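You operate a simulated robot arm through the tools that you are given. There is no shell and no other tool.

You run a simulated robot arm. Do the job below in one go: nothing can be reset, and whatever is moved stays where it is left.

## Task
Move the pressed rail mould to the rack and load the slat mould in its place.
Fine: park the block first; both are hot, up to 120 degrees: black handles only; then the block that the chart names. The motor stays on.

The check looks at the end state, three seconds after you hand in, the way a careful person would. Anything else that was tipped, shoved, dropped, spilled or broken makes it a failure.

## Robot
A 7-joint arm with a two-finger parallel gripper, fixed in place. Base frame: the origin is at the foot of the arm, x ahead of it, y to its left, z up. Readings come in mm, degrees, newtons and seconds.
Its first joint turns from -166.0 to 166.0 degrees. Payload 4.4 kg.
The tool frame sits at the grasp point between the pads (the TCP): z along the fingers, y along the line on which they close. The tips reach 23 mm beyond it. Largest opening 94 mm; finger width 38, thickness 10; the body of the gripper, 54 by 96 mm, starts 39 mm behind the TCP.
Orientation is that of the tool frame in the base frame, as [roll, pitch, yaw] about the fixed x, y, z axes, in that order (R = Rz(yaw) Ry(pitch) Rx(roll)). With the fingers straight down and closing along the base's y, the tool's x points along the base's -x, its y along +y and its z along -z.

## Interface
- The arm moves only by the tool move_arm. Its argument "steps" is a list of rows, each a list of 6 numbers: the shift along the tool's x, y, z in cm, then the turn, a rotation vector about the tool's x, y, z in degrees. In form: [[x, y, z, wx, wy, wz], ...]. A call has 1 to 20 rows; each row shifts and turns the commanded pose from where the row before left it, along the tool's axes as they then stand. "gripper" is the finger opening in cm, from 0 to 9.4, set as the call begins (left out, the last holds). Rows are played at 5 a second. More than 50 mm and 8.6 degrees between two rows, or a gripper value outside its range, and nothing of the call is played. A pose out of reach is approached as far as the arm can. The call stops where the force on the tool passes 40 N (or 10 N more than at its start, if that is more) or the arm is blocked; 0.2 s more then pass. Each finger travels about 72 mm/s and halts on what it meets, pressing with about 38 N; the grip force reading is that of the motor and also rises with nothing between the fingers. The clock runs only during rows and for 0.2 s after the last one: add rows that do not move to give the fingers time. It gives the time, the measured TCP pose, the force on the tool (base axes), the opening and the grip force at its end, in the units of the frame above (readings bear some noise), with the torque about the TCP (base axes, N m) and any sound that the robot's microphone picked up.
- Cameras (640 x 400 px; columns grow to the right, rows downward): "scene" is fixed at [48.7, -511.4, 1408.7]; the picture's right is [0.30, -0.95, 0.00], its down [-0.48, -0.15, -0.87] and it looks along [0.83, 0.26, -0.50] (base axes); focal length 338 px, centre (320, 200). "wrist" rides on the gripper at [86, 16, -75] in the tool frame; the picture's right is [-0.18, 0.98, 0.00], its down [-0.58, -0.11, -0.81] and it looks along [-0.79, -0.15, 0.59] (tool axes); focal length 243 px, centre (320, 200). There is no depth. A picture from a camera that has moved, and an enlarged one, comes with that camera's place and axes in the base frame and with its lens. The place of the scene camera against the robot may be out by one fixed shift of up to 18 mm in any direction.
- capture(camera): a new picture of that camera. The clock stands still meanwhile.
- inspect(camera, box): a new picture of the part [left, top, right, bottom] of that camera's present view, enlarged. The clock stands still meanwhile.
- sign_off(): hands the job in; it is judged then, once.

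Nothing tells you positions but the pictures and the camera data. Unless the task says otherwise, let go and move clear before handing in.

The tools are called as name(argument=value, ...) on one line, values as JSON. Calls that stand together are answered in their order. move_arm: Moves the arm, as the interface text tells. Its arguments: {"type":"object","properties":{"steps":{"type":"array"},"gripper":{"type":"number"}},"required":["steps"]} The other tools are called the same way: capture (camera) takes a picture; inspect (camera, box) takes an enlarged picture of a part of a camera's view; sign_off () hands the job in.

At the start:

```text
time: 0.0
tool_pos: [651.6, -282.2, 1124.0]
tcp_rot: [-180.0, 0.1, -180.0]
force: [0.1, -0.4, -0.2]
torque: [-0.03, 0.0, 0.02]
grip_width: 93.7
finger_force: 0.0
```

scene: 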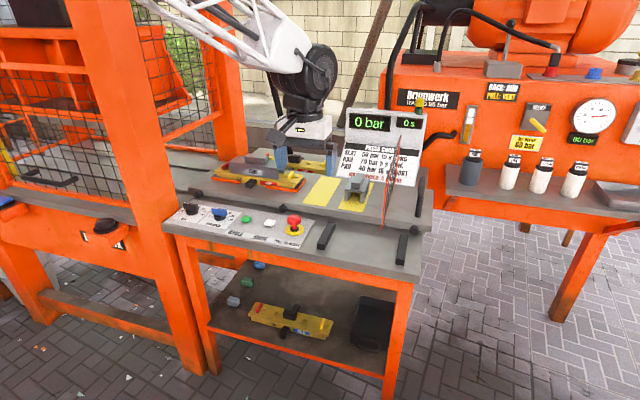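
wrist: 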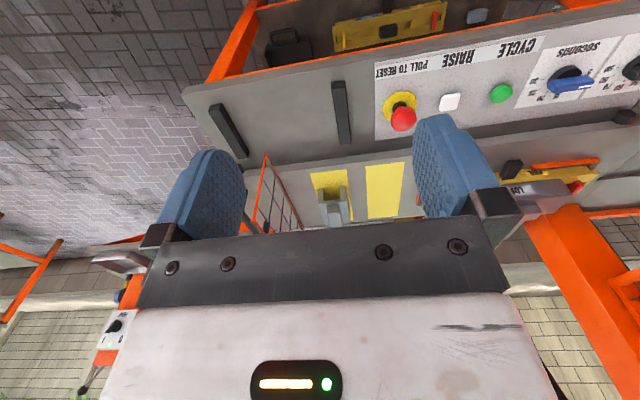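

I see an orange press station with a table, a control panel, moulds with black handles, a chart and a rail mould. I'll look closer at several parts before moving.

inspect(camera="scene", box=[160, 130, 320, 230])

inspect(camera="scene", box=[330, 95, 450, 195])

inspect(camera="scene", box=[160, 190, 320, 260])

inspect(camera="scene", box=[200, 250, 420, 380])

inspect(camera="scene", box=[380, 60, 640, 220])

inspect(camera="scene", box=[0, 0, 200, 260])

```text
4.00 times, centred on (240, 180) of scene
camera zoom: at [48.7, -511.4, 1408.7], right [0.3, -0.95, 0.0], down [-0.48, -0.15, -0.87], along [0.83, 0.26, -0.5], focal length 1353 px, centre (640, 280)
```

zoom: 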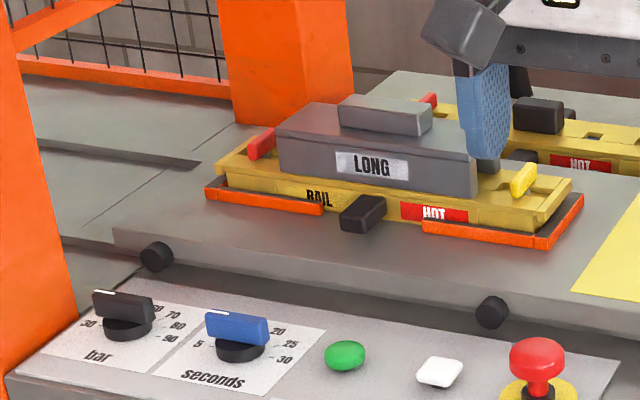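

```text
4.00 times, centred on (390, 145) of scene
camera zoom: at [48.7, -511.4, 1408.7], right [0.3, -0.95, 0.0], down [-0.48, -0.15, -0.87], along [0.83, 0.26, -0.5], focal length 1353 px, centre (40, 420)
```

zoom: 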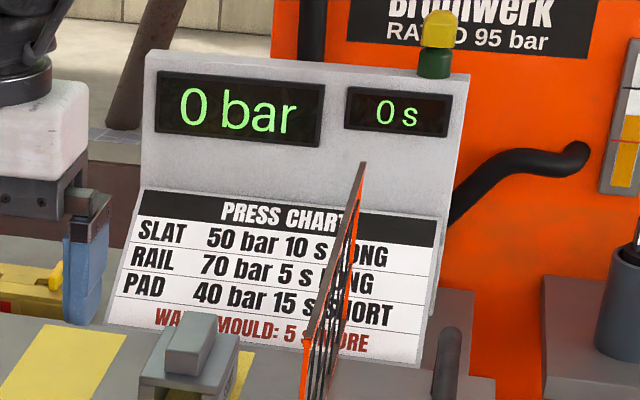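

```text
4.00 times, centred on (240, 225) of scene
camera zoom: at [48.7, -511.4, 1408.7], right [0.3, -0.95, 0.0], down [-0.48, -0.15, -0.87], along [0.83, 0.26, -0.5], focal length 1353 px, centre (640, 100)
```

zoom: 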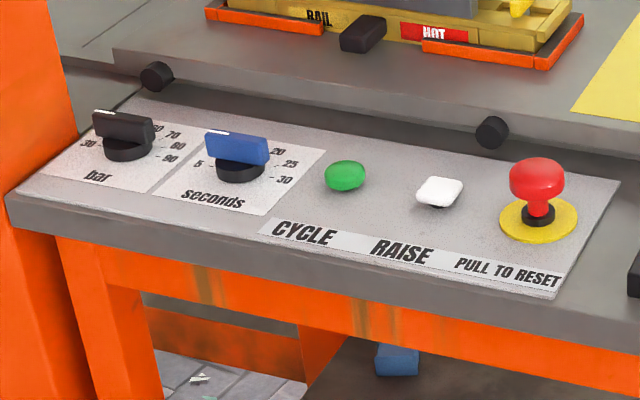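

```text
2.91 times, centred on (310, 315) of scene
camera zoom: at [48.7, -511.4, 1408.7], right [0.3, -0.95, 0.0], down [-0.48, -0.15, -0.87], along [0.83, 0.26, -0.5], focal length 984 px, centre (349, -134)
```

zoom: 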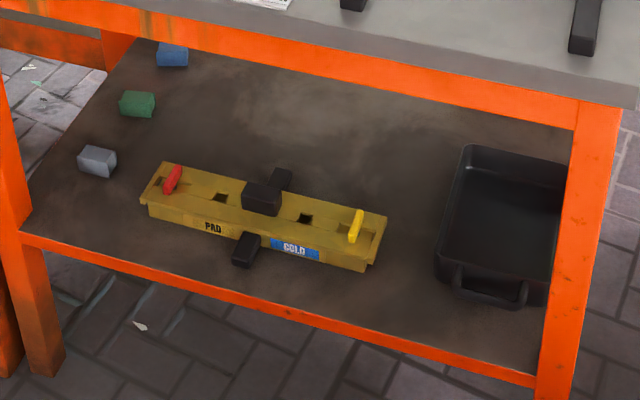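

```text
2.46 times, centred on (510, 140) of scene
camera zoom: at [48.7, -511.4, 1408.7], right [0.3, -0.95, 0.0], down [-0.48, -0.15, -0.87], along [0.83, 0.26, -0.5], focal length 833 px, centre (-148, 348)
```

zoom: 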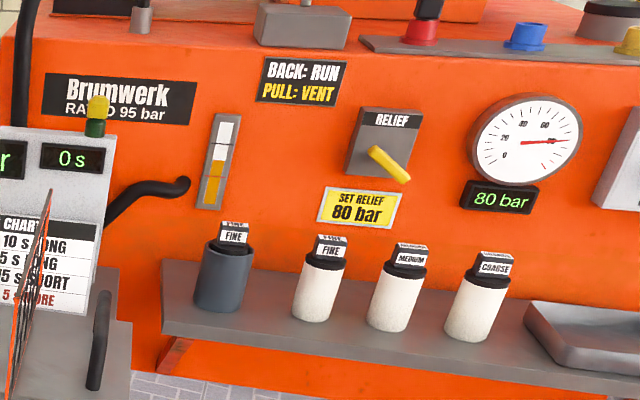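

```text
1.54 times, centred on (100, 130) of scene
camera zoom: at [48.7, -511.4, 1408.7], right [0.3, -0.95, 0.0], down [-0.48, -0.15, -0.87], along [0.83, 0.26, -0.5], focal length 520 px, centre (658, 308)
```

zoom: 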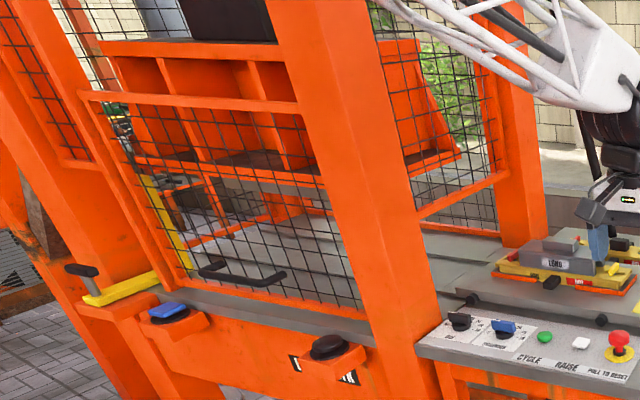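

The LONG block sits on the RAIL mould in the orange stops, an empty yellow patch lies beside the SHORT block, and another hot mould lies behind. I'll take more enlarged views of both cameras to find the slat mould and the rack.

inspect(camera="scene", box=[180, 120, 300, 195])

inspect(camera="scene", box=[270, 130, 430, 230])

inspect(camera="wrist", box=[180, 0, 640, 240])

inspect(camera="wrist", box=[480, 130, 640, 230])

inspect(camera="scene", box=[150, 60, 350, 190])

```text
5.33 times, centred on (240, 158) of scene
camera zoom: at [48.7, -511.4, 1408.7], right [0.3, -0.95, 0.0], down [-0.48, -0.15, -0.87], along [0.83, 0.26, -0.5], focal length 1804 px, centre (747, 427)
```

zoom: 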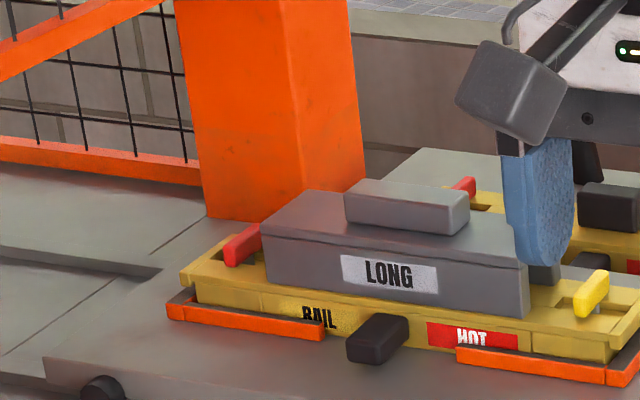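

```text
4.00 times, centred on (350, 180) of scene
camera zoom: at [48.7, -511.4, 1408.7], right [0.3, -0.95, 0.0], down [-0.48, -0.15, -0.87], along [0.83, 0.26, -0.5], focal length 1353 px, centre (200, 280)
```

zoom: 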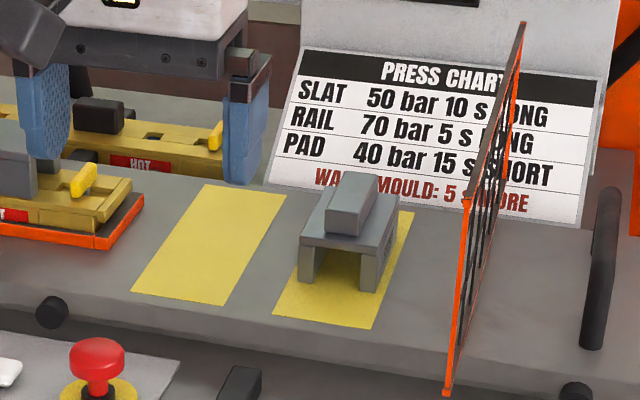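

```text
1.39 times, centred on (410, 120) of wrist
camera zoom: at [564.6, -265.5, 1199.1], right [0.18, 0.98, 0.0], down [0.58, -0.11, 0.81], along [0.79, -0.15, -0.59], focal length 338 px, centre (195, 311)
```

zoom: 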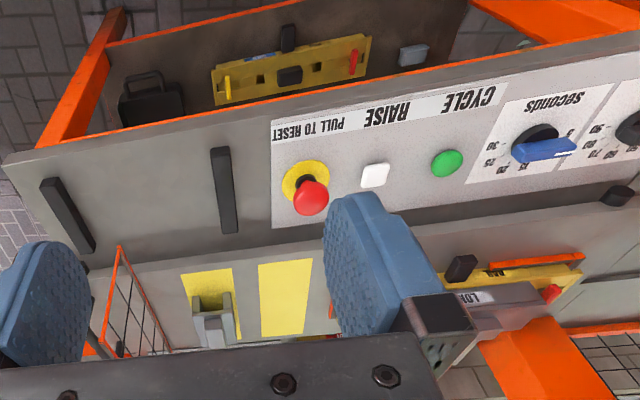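

```text
4.00 times, centred on (560, 180) of wrist
camera zoom: at [564.6, -265.5, 1199.1], right [0.18, 0.98, 0.0], down [0.58, -0.11, 0.81], along [0.79, -0.15, -0.59], focal length 970 px, centre (-640, 280)
```

zoom: 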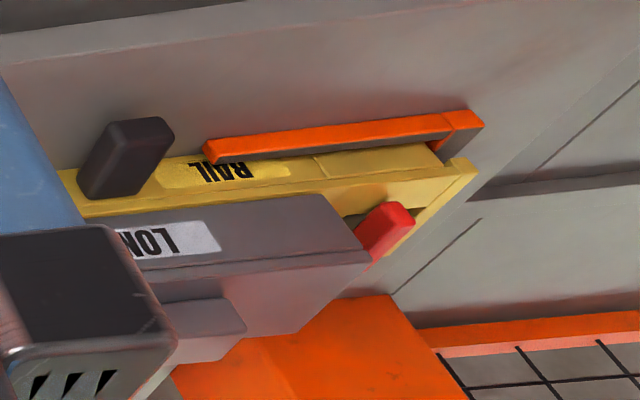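

```text
3.08 times, centred on (250, 125) of scene
camera zoom: at [48.7, -511.4, 1408.7], right [0.3, -0.95, 0.0], down [-0.48, -0.15, -0.87], along [0.83, 0.26, -0.5], focal length 1041 px, centre (535, 431)
```

zoom: 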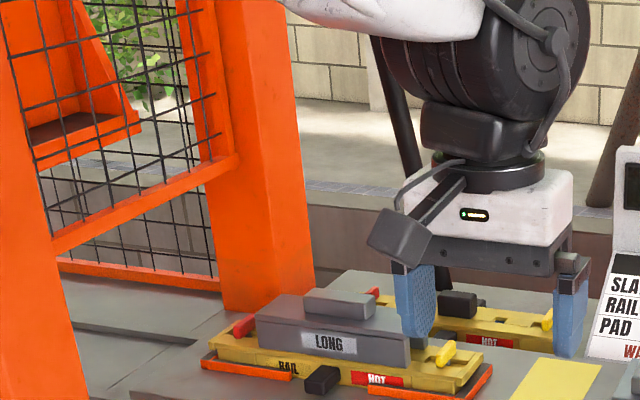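

The scene's e-stop triangulates to about [821, -180, 860], so the work surface lies near z 800 and the moulds around x 950–1050. I'll raise and back off the arm to get a wider wrist view.

move_arm(steps=[[2.5, 2.25, -2.2, 0, 0, 0], [2.5, 2.25, -2.2, 0, 0, 0], [2.5, 2.25, -2.2, 0, 0, 0], [2.5, 2.25, -2.2, 0, 0, 0], [2.5, 2.25, -2.2, 0, 0, 0], [2.5, 2.25, -2.2, 0, 0, 0], [2.5, 2.25, -2.2, 0, 0, 0], [2.5, 2.25, -2.2, 0, 0, 0], [0, 0, 0, 0, 0, 0]])

capture(camera="wrist")

capture(camera="scene")

```text
time: 2.0
tool_pos: [451.0, -102.0, 1298.5]
tcp_rot: [179.9, -0.1, 180.0]
force: [0.2, 0.0, 0.0]
torque: [0.01, 0.0, 0.03]
grip_width: 94.2
finger_force: 0.1
```

```text
taken
camera wrist: at [365.2, -85.4, 1375.3], right [0.18, 0.98, 0.0], down [0.58, -0.11, 0.81], along [0.79, -0.15, -0.59], focal length 243 px, centre (320, 200)
```

wrist: 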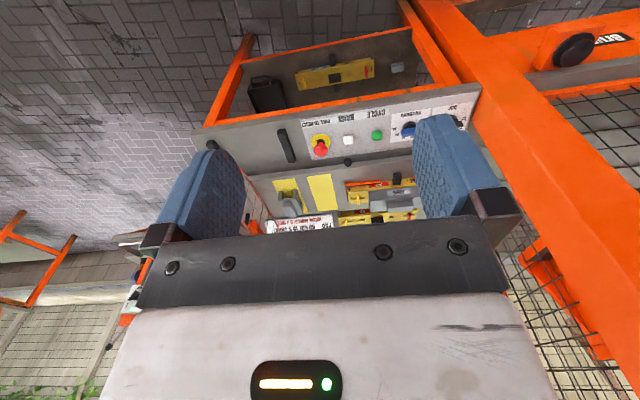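

```text
taken
```

scene: 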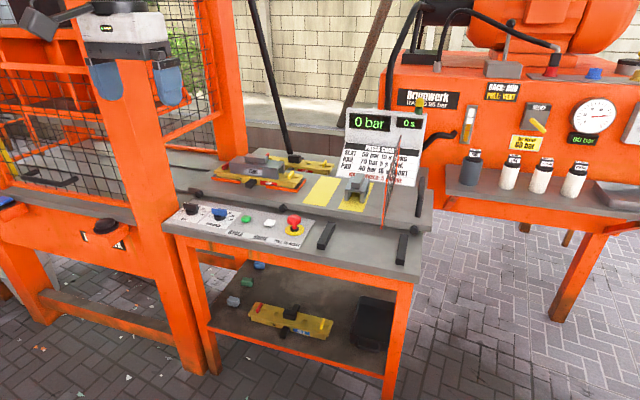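

inspect(camera="scene", box=[200, 140, 360, 215])

inspect(camera="wrist", box=[240, 150, 440, 240])

inspect(camera="scene", box=[270, 140, 350, 190])

```text
4.00 times, centred on (280, 178) of scene
camera zoom: at [48.7, -511.4, 1408.7], right [0.3, -0.95, 0.0], down [-0.48, -0.15, -0.87], along [0.83, 0.26, -0.5], focal length 1353 px, centre (480, 290)
```

zoom: 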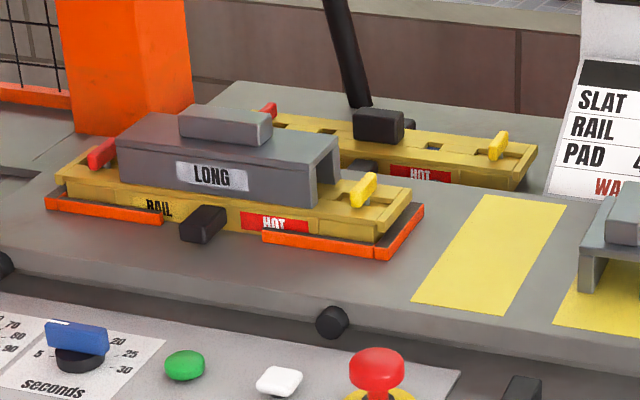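

```text
3.20 times, centred on (340, 195) of wrist
camera zoom: at [365.2, -85.4, 1375.3], right [0.18, 0.98, 0.0], down [0.58, -0.11, 0.81], along [0.79, -0.15, -0.59], focal length 776 px, centre (256, 216)
```

zoom: 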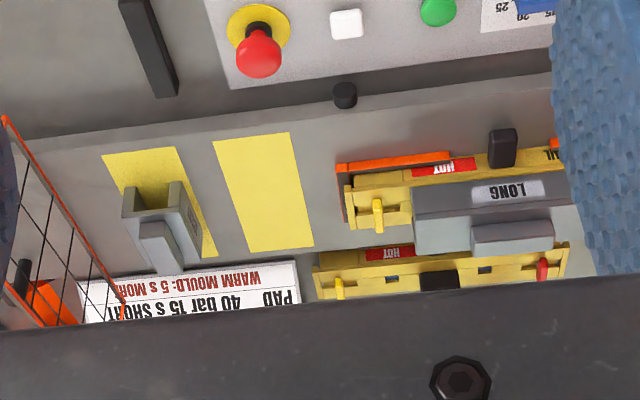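

```text
8.00 times, centred on (310, 165) of scene
camera zoom: at [48.7, -511.4, 1408.7], right [0.3, -0.95, 0.0], down [-0.48, -0.15, -0.87], along [0.83, 0.26, -0.5], focal length 2706 px, centre (400, 480)
```

zoom: 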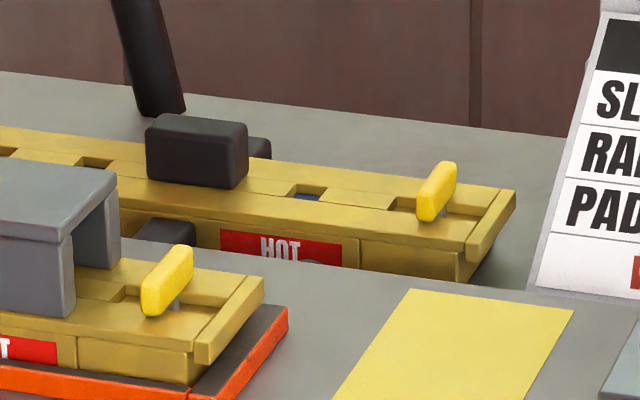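

The second hot mould lies behind the press plate, its name hidden by the LONG block. I still need to find the rack, so I'll turn the wrist right and left to look around.

move_arm(steps=[[0, 0, 0, 0, 0, 8], [0, 0, 0, 0, 0, 8], [0, 0, 0, 0, 0, 8], [0, 0, 0, 0, 0, 8], [0, 0, 0, 0, 0, 8], [0, 0, 0, 0, 0, 8], [0, 0, 0, 0, 0, 8], [0, 0, 0, 0, 0, 8], [0, 0, 0, 0, 0, 8], [0, 0, 0, 0, 0, 0]])

capture(camera="wrist")

move_arm(steps=[[0, 0, 0, 0, 0, -8], [0, 0, 0, 0, 0, -8], [0, 0, 0, 0, 0, -8], [0, 0, 0, 0, 0, -8], [0, 0, 0, 0, 0, -8], [0, 0, 0, 0, 0, -8], [0, 0, 0, 0, 0, -8], [0, 0, 0, 0, 0, -8], [0, 0, 0, 0, 0, -8], [0, 0, 0, 0, 0, -8], [0, 0, 0, 0, 0, -8], [0, 0, 0, 0, 0, -8], [0, 0, 0, 0, 0, -8], [0, 0, 0, 0, 0, 0]])

capture(camera="wrist")

capture(camera="scene")

```text
time: 4.2
tool_pos: [451.1, -102.3, 1299.5]
tcp_rot: [180.0, 0.0, 107.9]
force: [0.1, -0.1, 1.3]
torque: [0.02, 0.06, -0.02]
grip_width: 94.0
finger_force: 0.0
```

```text
taken
camera wrist: at [439.9, -14.7, 1375.2], right [0.99, 0.13, 0.0], down [0.08, -0.59, 0.81], along [0.1, -0.8, -0.59], focal length 243 px, centre (320, 200)
```

wrist: 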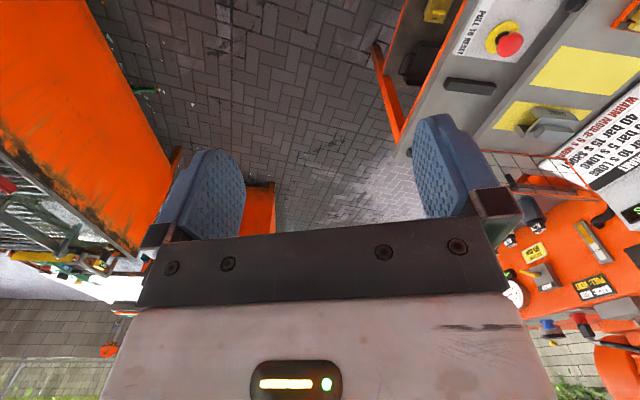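

```text
time: 7.2
tool_pos: [450.9, -102.0, 1300.1]
tcp_rot: [-180.0, 0.0, -147.9]
force: [-0.6, 1.0, 0.7]
torque: [0.02, 0.0, 0.01]
grip_width: 94.0
finger_force: 0.0
```

```text
taken
camera wrist: at [369.3, -133.9, 1375.0], right [-0.37, 0.93, 0.0], down [0.55, 0.22, 0.81], along [0.75, 0.3, -0.59], focal length 243 px, centre (320, 200)
```

wrist: 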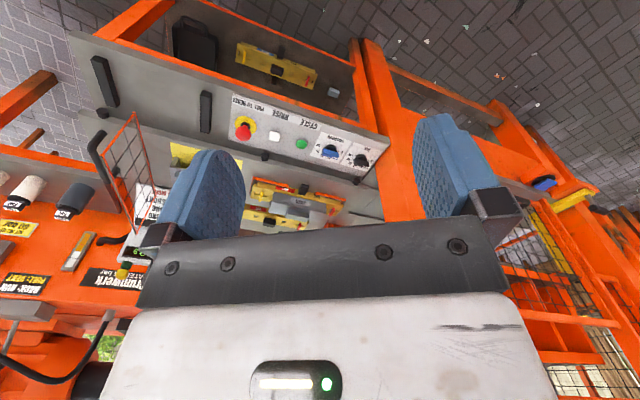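

```text
taken
```

scene: 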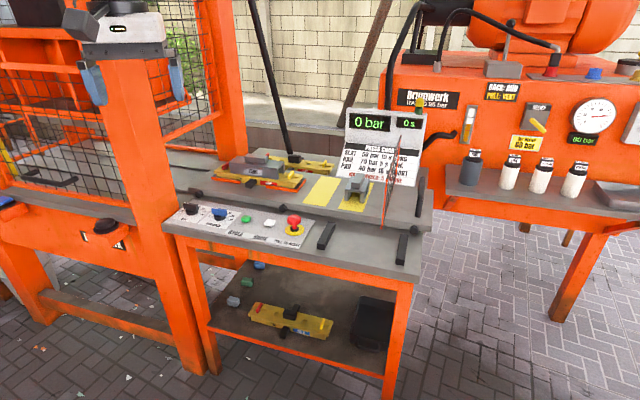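

Two black bars at the front right of the table look like a possible rack, but I need to verify it. I'll straighten the wrist and come forward for a closer view of the moulds.

move_arm(steps=[[0, 0, 0, 0, 0, 8], [0, 0, 0, 0, 0, 8], [0, 0, 0, 0, 0, 8], [0, 0, 0, 0, 0, 8], [-3.5, 0.7, 2.1, 0, 0, 0], [-3.5, 0.7, 2.1, 0, 0, 0], [-3.5, 0.7, 2.1, 0, 0, 0], [-3.5, 0.7, 2.1, 0, 0, 0], [-3.5, 0.7, 2.1, 0, 0, 0], [-3.5, 0.7, 2.1, 0, 0, 0], [-3.5, 0.7, 2.1, 0, 0, 0], [0, 0, 0, 0, 0, 0]])

capture(camera="wrist")

inspect(camera="wrist", box=[240, 40, 430, 220])

inspect(camera="scene", box=[300, 200, 440, 290])

```text
time: 9.8
tool_pos: [696.6, -55.0, 1153.0]
tcp_rot: [-179.9, 0.1, -179.9]
force: [-0.4, -0.1, -0.6]
torque: [0.01, -0.01, -0.01]
grip_width: 94.0
finger_force: 0.1
```

```text
taken
camera wrist: at [609.2, -37.8, 1228.1], right [0.18, 0.98, 0.0], down [0.58, -0.11, 0.81], along [0.79, -0.15, -0.59], focal length 243 px, centre (320, 200)
```

wrist: 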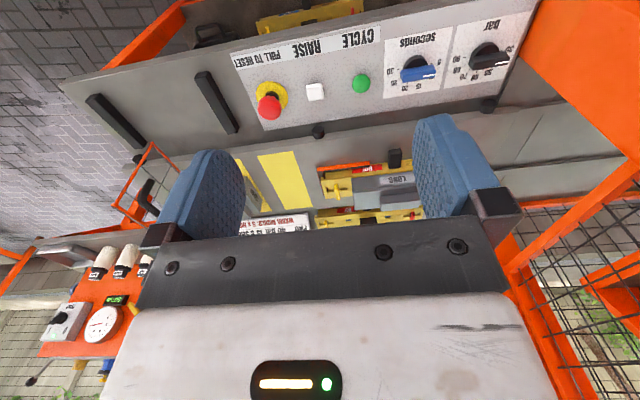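

```text
2.22 times, centred on (335, 130) of wrist
camera zoom: at [609.2, -37.8, 1228.1], right [0.18, 0.98, 0.0], down [0.58, -0.11, 0.81], along [0.79, -0.15, -0.59], focal length 539 px, centre (287, 356)
```

zoom: 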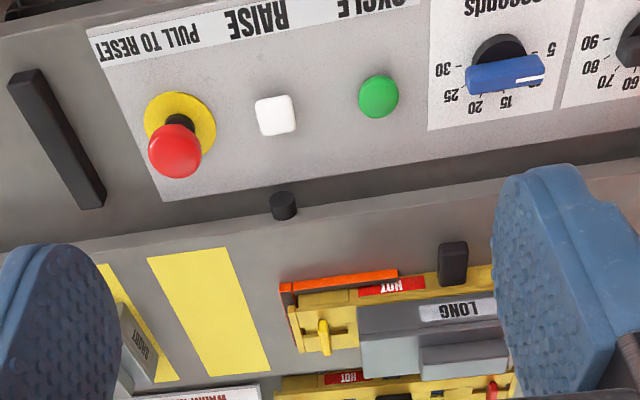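

```text
4.44 times, centred on (370, 245) of scene
camera zoom: at [48.7, -511.4, 1408.7], right [0.3, -0.95, 0.0], down [-0.48, -0.15, -0.87], along [0.83, 0.26, -0.5], focal length 1504 px, centre (98, 0)
```

zoom: 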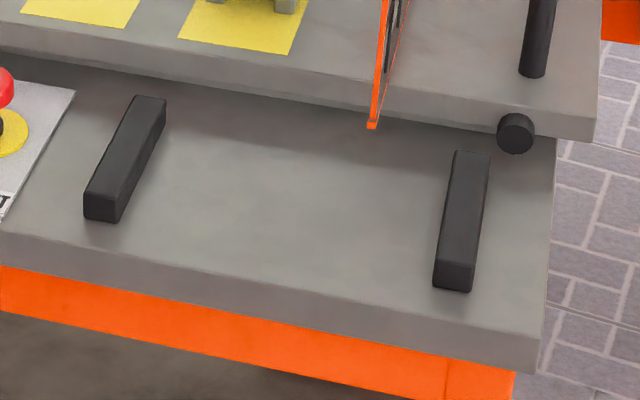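

Triangulation puts the plate top at z≈838 and the empty yellow patch at x 949–1162, y -241..-161. Next I'll shift left so both moulds lie between the fingers in the wrist view.

move_arm(steps=[[0, 3.5, -2, 0, 0, 0], [0, 3.5, -2, 0, 0, 0], [0, 3.5, -2, 0, 0, 0], [0, 0, -2, 0, 0, 0], [0, 0, 0, 0, 0, 0]])

capture(camera="wrist")

inspect(camera="wrist", box=[230, 120, 430, 245])

inspect(camera="wrist", box=[240, 150, 340, 212])

inspect(camera="wrist", box=[330, 150, 430, 212])

```text
time: 11.0
tool_pos: [695.9, 51.7, 1233.7]
tcp_rot: [-179.9, 0.1, -179.9]
force: [0.2, 0.6, 0.5]
torque: [0.01, 0.03, -0.01]
grip_width: 94.0
finger_force: 0.1
```

```text
taken
camera wrist: at [609.6, 68.6, 1308.5], right [0.18, 0.98, 0.0], down [0.58, -0.11, 0.81], along [0.79, -0.15, -0.59], focal length 243 px, centre (320, 200)
```

wrist: 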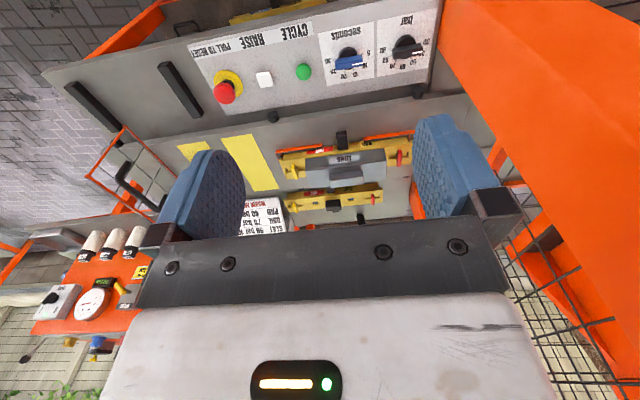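

```text
3.20 times, centred on (330, 182) of wrist
camera zoom: at [609.6, 68.6, 1308.5], right [0.18, 0.98, 0.0], down [0.58, -0.11, 0.81], along [0.79, -0.15, -0.59], focal length 776 px, centre (288, 256)
```

zoom: 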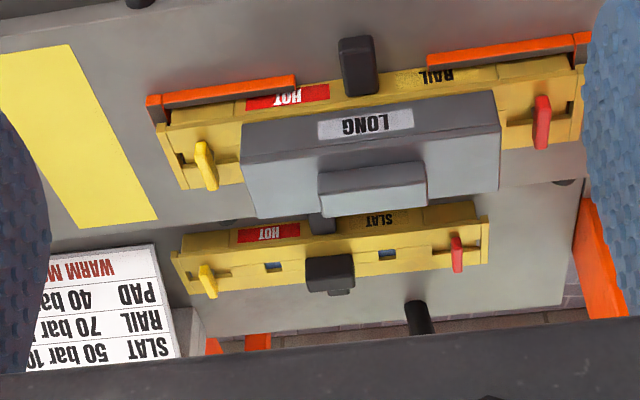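

```text
6.40 times, centred on (290, 181) of wrist
camera zoom: at [609.6, 68.6, 1308.5], right [0.18, 0.98, 0.0], down [0.58, -0.11, 0.81], along [0.79, -0.15, -0.59], focal length 1553 px, centre (512, 322)
```

zoom: 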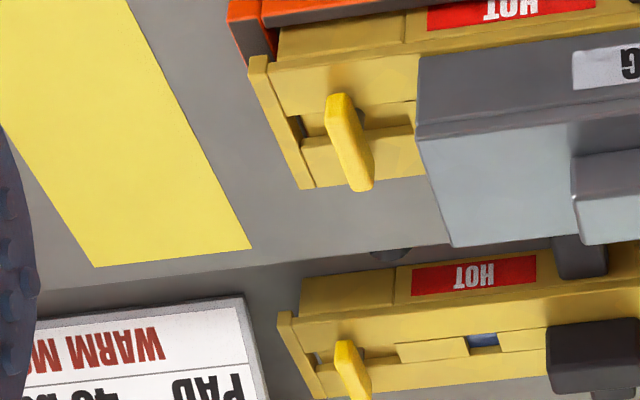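

```text
6.40 times, centred on (380, 181) of wrist
camera zoom: at [609.6, 68.6, 1308.5], right [0.18, 0.98, 0.0], down [0.58, -0.11, 0.81], along [0.79, -0.15, -0.59], focal length 1553 px, centre (-64, 322)
```

zoom: 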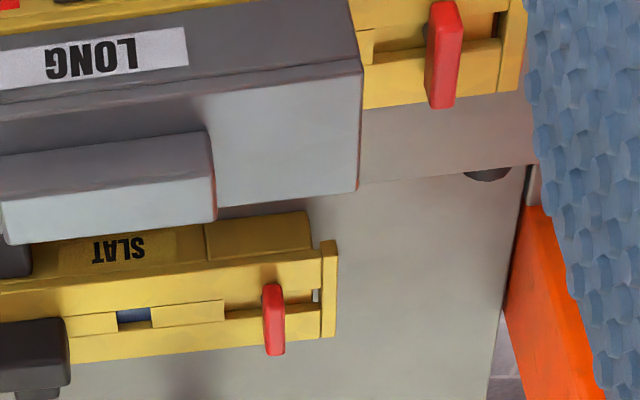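

The SLAT mould is the rear one, lower down on the bed near x≈1250, and the LONG block's handle is at about [1063, 50, 926]. The two black bars at front right, about 220 mm apart, would suit the 320 mm moulds as the rack. I'll test how far the arm can reach above the block.

move_arm(steps=[[-4, 0, 1.0, 0, 0, 0], [-4, 0, 1.0, 0, 0, 0], [-4, 0, 1.0, 0, 0, 0], [-4, 0, 1.0, 0, 0, 0], [-4, 0, 1.0, 0, 0, 0], [-4, 0, 1.0, 0, 0, 0], [-4, 0, 1.0, 0, 0, 0], [-4, 0, 1.0, 0, 0, 0], [-4, 0, 1.0, 0, 0, 0], [0, 0, 0, 0, 0, 0], [0, 0, 0, 0, 0, 0]])

capture(camera="scene")

capture(camera="wrist")

```text
time: 13.4
tool_pos: [1057.1, 51.7, 1142.6]
tcp_rot: [180.0, 0.0, -179.9]
force: [-1.6, -0.2, -0.2]
torque: [0.02, -0.01, -0.01]
grip_width: 94.0
finger_force: 0.0
```

```text
taken
```

scene: 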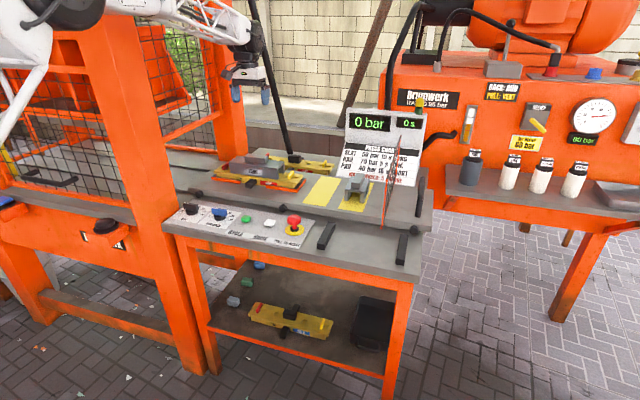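

```text
taken
camera wrist: at [970.8, 68.4, 1217.7], right [0.18, 0.98, 0.0], down [0.58, -0.11, 0.81], along [0.79, -0.15, -0.59], focal length 243 px, centre (320, 200)
```

wrist: 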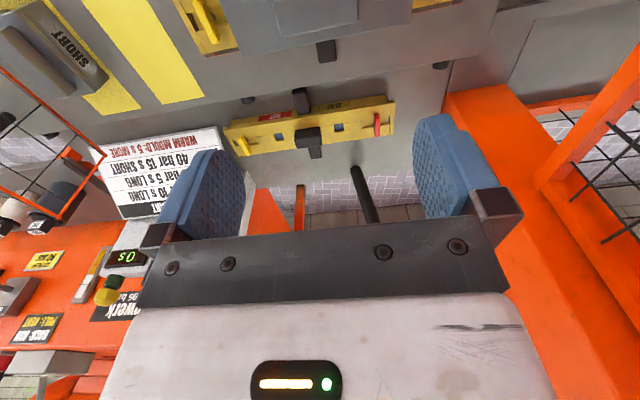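

The arm reaches over the block fine. From here the SLAT mould is clearly in view, so I'll enlarge it.

inspect(camera="wrist", box=[210, 70, 430, 208])

inspect(camera="wrist", box=[0, 0, 260, 162])

inspect(camera="wrist", box=[180, 0, 460, 100])

```text
2.90 times, centred on (320, 139) of wrist
camera zoom: at [970.8, 68.4, 1217.7], right [0.18, 0.98, 0.0], down [0.58, -0.11, 0.81], along [0.79, -0.15, -0.59], focal length 703 px, centre (320, 377)
```

zoom: 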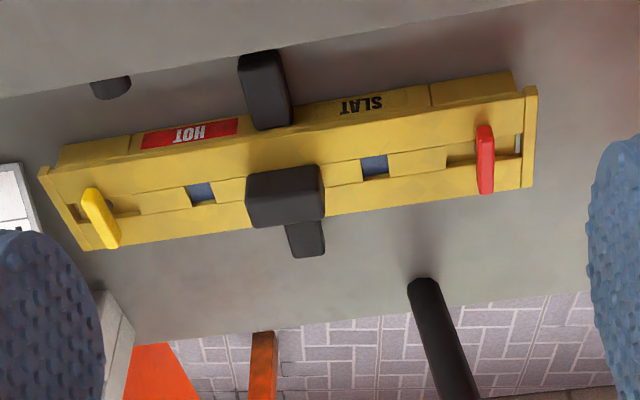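

```text
2.46 times, centred on (130, 81) of wrist
camera zoom: at [970.8, 68.4, 1217.7], right [0.18, 0.98, 0.0], down [0.58, -0.11, 0.81], along [0.79, -0.15, -0.59], focal length 597 px, centre (788, 493)
```

zoom: 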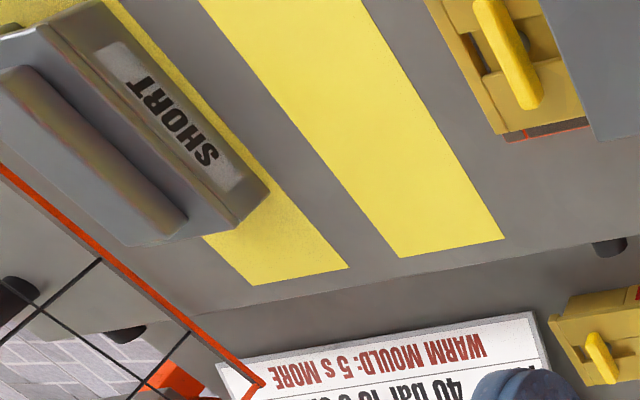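

```text
2.29 times, centred on (320, 50) of wrist
camera zoom: at [970.8, 68.4, 1217.7], right [0.18, 0.98, 0.0], down [0.58, -0.11, 0.81], along [0.79, -0.15, -0.59], focal length 555 px, centre (320, 543)
```

zoom: 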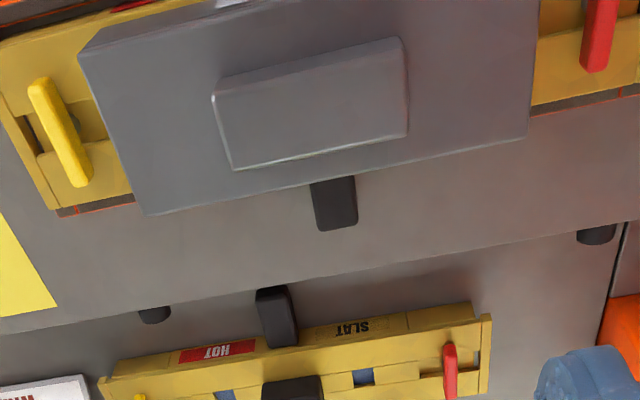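

The plate top refines to z≈844, LONG block top ≈912, and its handle centre ≈[1050, 51, 936]. I'll lower to z≈1000 over the handle and check alignment in the wrist view.

move_arm(steps=[[0.2, 0, 3, 0, 0, 0], [0.2, -0.1, 3, 0, 0, 0], [0.2, 0, 3, 0, 0, 0], [0.1, 0, 3, 0, 0, 0], [0, 0, 2.2, 0, 0, 0], [0, 0, 0, 0, 0, 0]], gripper=9.4)

capture(camera="wrist")

inspect(camera="wrist", box=[160, 60, 500, 240])

inspect(camera="scene", box=[180, 80, 340, 200])

```text
time: 14.8
tool_pos: [1050.2, 50.6, 999.6]
tcp_rot: [180.0, 0.0, -180.0]
force: [1.9, 0.0, 0.3]
torque: [-0.02, 0.0, 0.01]
grip_width: 94.0
finger_force: 0.1
```

```text
taken
camera wrist: at [963.0, 67.5, 1075.6], right [0.18, 0.98, 0.0], down [0.58, -0.11, 0.81], along [0.79, -0.15, -0.59], focal length 243 px, centre (320, 200)
```

wrist: 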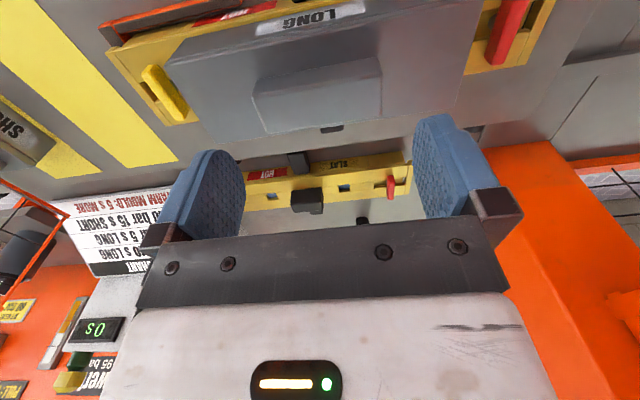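

```text
1.88 times, centred on (330, 150) of wrist
camera zoom: at [963.0, 67.5, 1075.6], right [0.18, 0.98, 0.0], down [0.58, -0.11, 0.81], along [0.79, -0.15, -0.59], focal length 457 px, centre (301, 294)
```

zoom: 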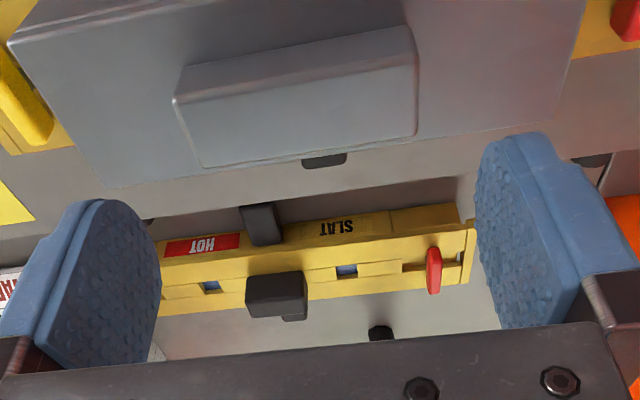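

```text
3.33 times, centred on (260, 140) of scene
camera zoom: at [48.7, -511.4, 1408.7], right [0.3, -0.95, 0.0], down [-0.48, -0.15, -0.87], along [0.83, 0.26, -0.5], focal length 1128 px, centre (520, 400)
```

zoom: 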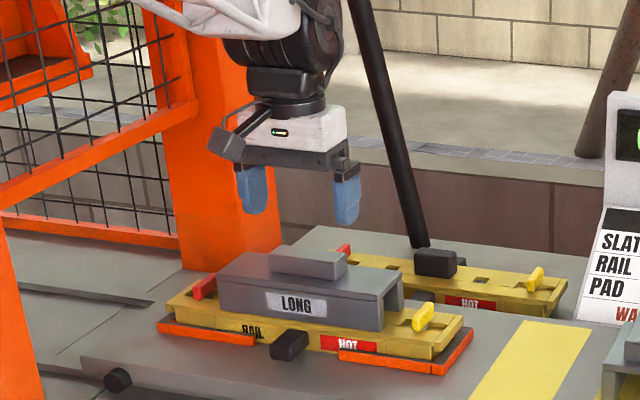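

The handle top is at z≈936.5, centred at [1050, 51], exactly under the tool. I'll lower to z≈939.

move_arm(steps=[[0, 0, 1.5, 0, 0, 0], [0, 0, 1.5, 0, 0, 0], [0, 0, 1.5, 0, 0, 0], [0, 0, 1.0, 0, 0, 0], [0, 0, 0.5, 0, 0, 0], [0, 0, 0, 0, 0, 0]])

inspect(camera="wrist", box=[160, 60, 500, 240])

inspect(camera="scene", box=[200, 110, 320, 200])

```text
time: 16.2
tool_pos: [1049.5, 51.2, 940.0]
tcp_rot: [180.0, 0.0, 180.0]
force: [-0.8, -0.4, -0.5]
torque: [0.0, 0.03, -0.01]
grip_width: 93.9
finger_force: 0.0
```

```text
1.88 times, centred on (330, 150) of wrist
camera zoom: at [962.6, 67.1, 1016.2], right [0.18, 0.98, 0.0], down [0.58, -0.11, 0.81], along [0.79, -0.15, -0.59], focal length 457 px, centre (301, 294)
```

zoom: 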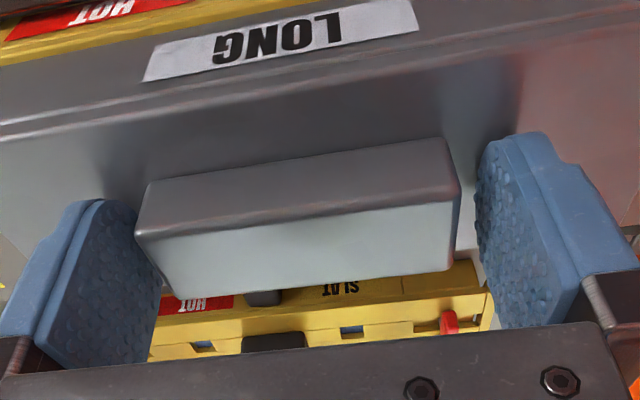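

```text
4.44 times, centred on (260, 155) of scene
camera zoom: at [48.7, -511.4, 1408.7], right [0.3, -0.95, 0.0], down [-0.48, -0.15, -0.87], along [0.83, 0.26, -0.5], focal length 1504 px, centre (587, 400)
```

zoom: 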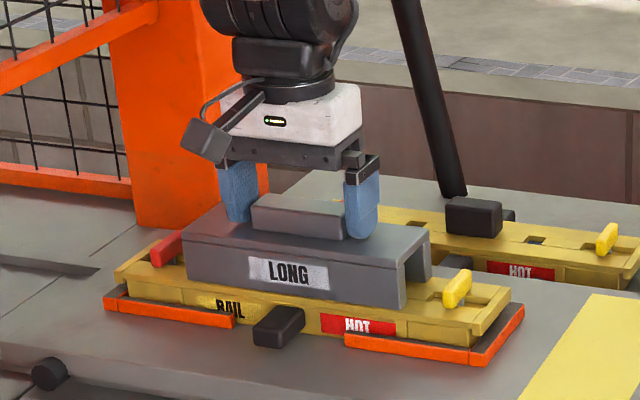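

The fingers straddle the block handle well. I'll close on it.

move_arm(steps=[[0, 0, 0, 0, 0, 0], [0, 0, 0, 0, 0, 0], [0, 0, 0, 0, 0, 0], [0, 0, 0, 0, 0, 0]], gripper=6.0)

```text
time: 17.2
tool_pos: [1049.2, 51.2, 940.9]
tcp_rot: [179.9, -0.1, -180.0]
force: [-1.4, -1.1, 0.5]
torque: [-0.13, 0.06, -0.04]
grip_width: 79.9
finger_force: 38.1
```

Gripped at 80 mm with 38 N. I'll lift a little and check the load.

move_arm(steps=[[0, 0, -0.5, 0, 0, 0], [0, 0, -1, 0, 0, 0], [0, 0, -1, 0, 0, 0], [0, 0, 0, 0, 0, 0]])

inspect(camera="scene", box=[200, 110, 320, 200])

```text
time: 18.2
tool_pos: [1049.3, 50.8, 964.4]
tcp_rot: [-180.0, -0.1, -180.0]
force: [0.8, -0.3, -6.7]
torque: [-0.01, 0.04, 0.02]
grip_width: 79.9
finger_force: 37.5
```

```text
4.44 times, centred on (260, 155) of scene
camera zoom: at [48.7, -511.4, 1408.7], right [0.3, -0.95, 0.0], down [-0.48, -0.15, -0.87], along [0.83, 0.26, -0.5], focal length 1504 px, centre (587, 400)
```

zoom: 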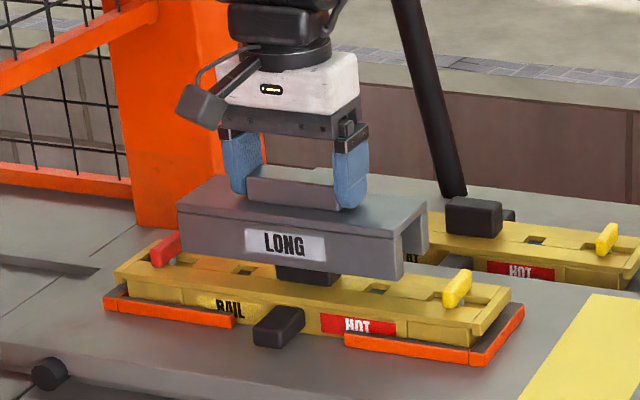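

The block (about 0.7 kg) lifted cleanly off the mould. I'll raise it, carry it over the empty yellow patch and then rotate it 90°.

move_arm(steps=[[0, 0, -2.5, 0, 0, 0], [0, 0, -2.5, 0, 0, 0], [0, 0, -2.5, 0, 0, 0], [0, 0, -2.5, 0, 0, 0], [0, -3, 0, 0, 0, 0], [0, -4, 0, 0, 0, 0], [0, -4, 0, 0, 0, 0], [0, -4, 0, 0, 0, 0], [0, -4, 0, 0, 0, 0], [0, -4, 0, 0, 0, 0], [0, -2, 0, 0, 0, 0], [0, 0, 0, 0, 0, 0]])

capture(camera="scene")

capture(camera="wrist")

```text
time: 20.8
tool_pos: [1047.6, -200.0, 1064.8]
tcp_rot: [179.9, 0.1, 179.9]
force: [0.1, -0.3, -7.0]
torque: [0.03, 0.03, 0.0]
grip_width: 79.9
finger_force: 37.5
```

```text
taken
```

scene: 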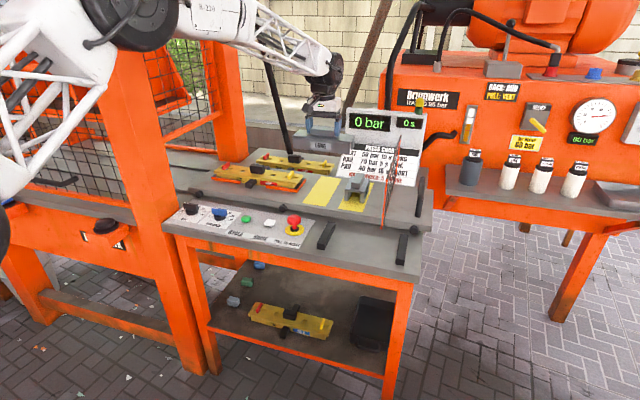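

```text
taken
camera wrist: at [962.5, -183.3, 1140.6], right [0.18, 0.98, 0.0], down [0.58, -0.11, 0.81], along [0.79, -0.15, -0.59], focal length 243 px, centre (320, 200)
```

wrist: 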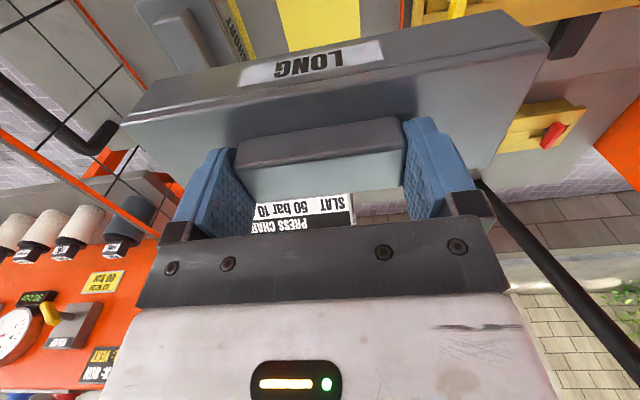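

The block hangs level over the patch. I'll rotate it 90° clockwise.

move_arm(steps=[[0, 0, 0, 0, 0, 8.2], [0, 0, 0, 0, 0, 8.2], [0, 0, 0, 0, 0, 8.2], [0, 0, 0, 0, 0, 8.2], [0, 0, 0, 0, 0, 8.2], [0, 0, 0, 0, 0, 8.2], [0, 0, 0, 0, 0, 8.2], [0, 0, 0, 0, 0, 8.2], [0, 0, 0, 0, 0, 8.2], [0, 0, 0, 0, 0, 8.2], [0, 0, 0, 0, 0, 8.0], [0, 0, 0, 0, 0, 0]])

capture(camera="wrist")

capture(camera="scene")

```text
time: 23.4
tool_pos: [1049.8, -199.1, 1065.2]
tcp_rot: [179.9, 0.0, 89.9]
force: [-0.5, 0.2, -7.0]
torque: [0.0, -0.01, -0.03]
grip_width: 79.7
finger_force: 38.4
```

```text
taken
camera wrist: at [1065.3, -112.4, 1140.7], right [0.98, -0.19, 0.0], down [-0.11, -0.58, 0.81], along [-0.15, -0.79, -0.59], focal length 243 px, centre (320, 200)
```

wrist: 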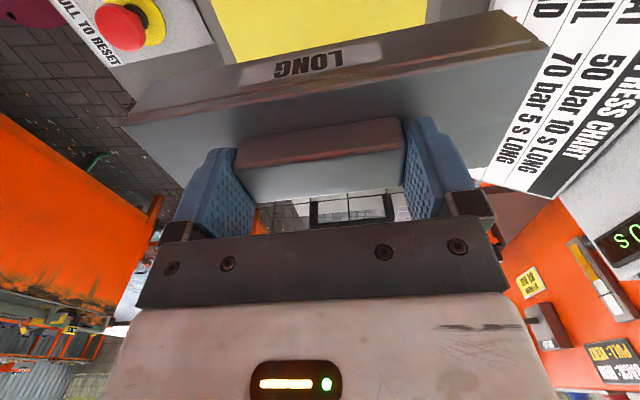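

```text
taken
```

scene: 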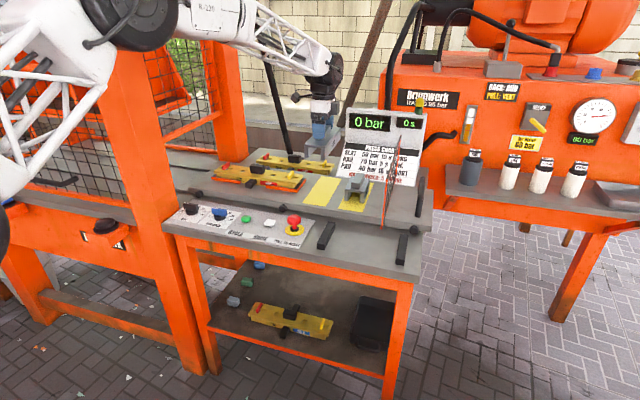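

The block is now aligned with the patch, label facing the mould side. I'll lower it to just above the plate and check.

move_arm(steps=[[0, 0, 3, 0, 0, 0], [0, 0, 3, 0, 0, 0], [0, 0, 3, 0, 0, 0], [0, 0, 2.5, 0, 0, 0], [0, 0, 1.5, 0, 0, 0], [0, 0, 0.5, 0, 0, 0], [0, 0, 0, 0, 0, 0]])

inspect(camera="scene", box=[260, 110, 420, 230])

capture(camera="wrist")

```text
time: 25.0
tool_pos: [1048.9, -199.2, 931.4]
tcp_rot: [180.0, 0.0, 90.1]
force: [-1.0, -0.3, -6.8]
torque: [0.0, -0.02, -0.02]
grip_width: 80.0
finger_force: 38.9
```

```text
3.33 times, centred on (340, 170) of scene
camera zoom: at [48.7, -511.4, 1408.7], right [0.3, -0.95, 0.0], down [-0.48, -0.15, -0.87], along [0.83, 0.26, -0.5], focal length 1128 px, centre (253, 300)
```

zoom: 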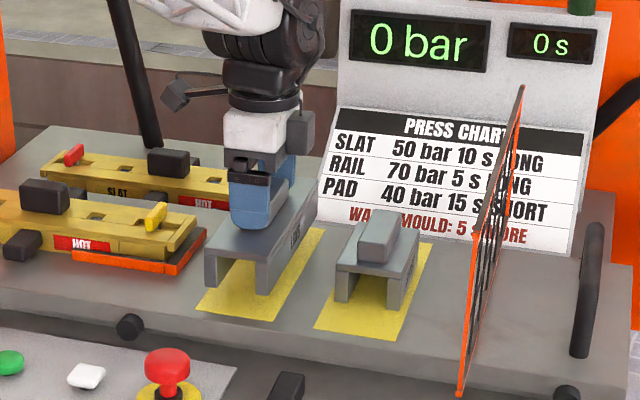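

```text
taken
camera wrist: at [1065.0, -112.3, 1005.9], right [0.98, -0.18, 0.0], down [-0.11, -0.58, 0.81], along [-0.15, -0.79, -0.59], focal length 243 px, centre (320, 200)
```

wrist: 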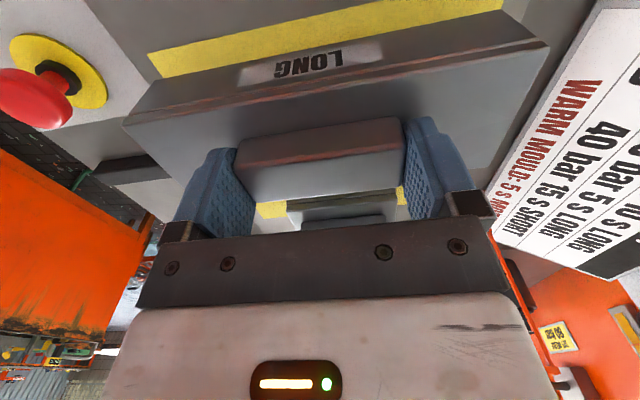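

The block hovers over the patch, well aligned. I'll lower in small steps until contact.

move_arm(steps=[[0, 0, 0.8, 0, 0, 0], [0, 0, 0.6, 0, 0, 0], [0, 0, 0.3, 0, 0, 0], [0, 0, 0.2, 0, 0, 0], [0, 0, 0, 0, 0, 0]])

```text
time: 26.2
tool_pos: [1049.9, -198.7, 911.4]
tcp_rot: [180.0, -0.1, 89.9]
force: [-0.2, 0.7, -5.9]
torque: [0.02, 0.01, 0.02]
grip_width: 80.0
finger_force: 38.1
```

move_arm(steps=[[0, 0, 0.15, 0, 0, 0], [0, 0, 0.15, 0, 0, 0], [0, 0, 0, 0, 0, 0]])

inspect(camera="scene", box=[270, 140, 390, 220])

```text
time: 27.0
tool_pos: [1050.3, -199.4, 908.6]
tcp_rot: [179.9, 0.1, 90.0]
force: [-2.1, 0.5, 0.4]
torque: [0.24, 0.76, -0.02]
grip_width: 80.1
finger_force: 38.2
```

```text
5.00 times, centred on (330, 180) of scene
camera zoom: at [48.7, -511.4, 1408.7], right [0.3, -0.95, 0.0], down [-0.48, -0.15, -0.87], along [0.83, 0.26, -0.5], focal length 1691 px, centre (270, 300)
```

zoom: 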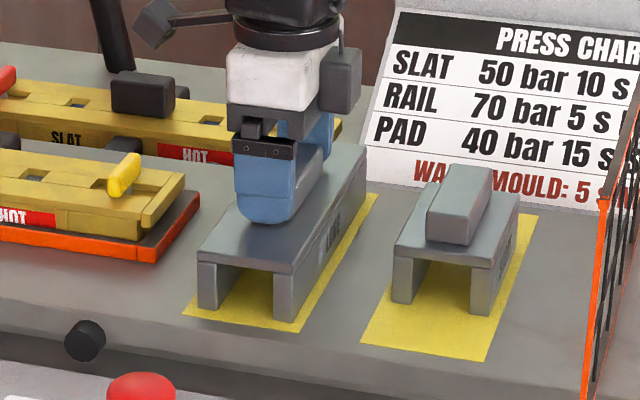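

Contact made at z≈908.6. I'll press a hair more, then open and rise.

move_arm(steps=[[0, 0, 0.08, 0, 0, 0], [0, 0, 0, 0, 0, 0]])

move_arm(steps=[[0, 0, 0, 0, 0, 0], [0, 0, 0, 0, 0, 0], [0, 0, 0, 0, 0, 0]], gripper=9.4)

inspect(camera="scene", box=[270, 140, 390, 220])

```text
time: 27.6
tool_pos: [1049.4, -198.5, 909.2]
tcp_rot: [179.9, 0.0, 89.9]
force: [-6.3, 1.0, 10.9]
torque: [0.5, 0.9, 0.06]
grip_width: 79.9
finger_force: 38.6
```

```text
time: 28.4
tool_pos: [1049.0, -199.0, 907.6]
tcp_rot: [-179.9, 0.1, 90.0]
force: [0.4, 0.4, -0.1]
torque: [0.01, 0.02, -0.04]
grip_width: 94.0
finger_force: 0.0
```

```text
5.00 times, centred on (330, 180) of scene
camera zoom: at [48.7, -511.4, 1408.7], right [0.3, -0.95, 0.0], down [-0.48, -0.15, -0.87], along [0.83, 0.26, -0.5], focal length 1691 px, centre (270, 300)
```

zoom: 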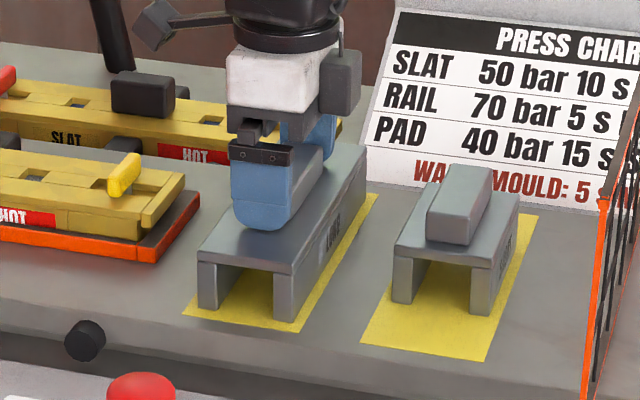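

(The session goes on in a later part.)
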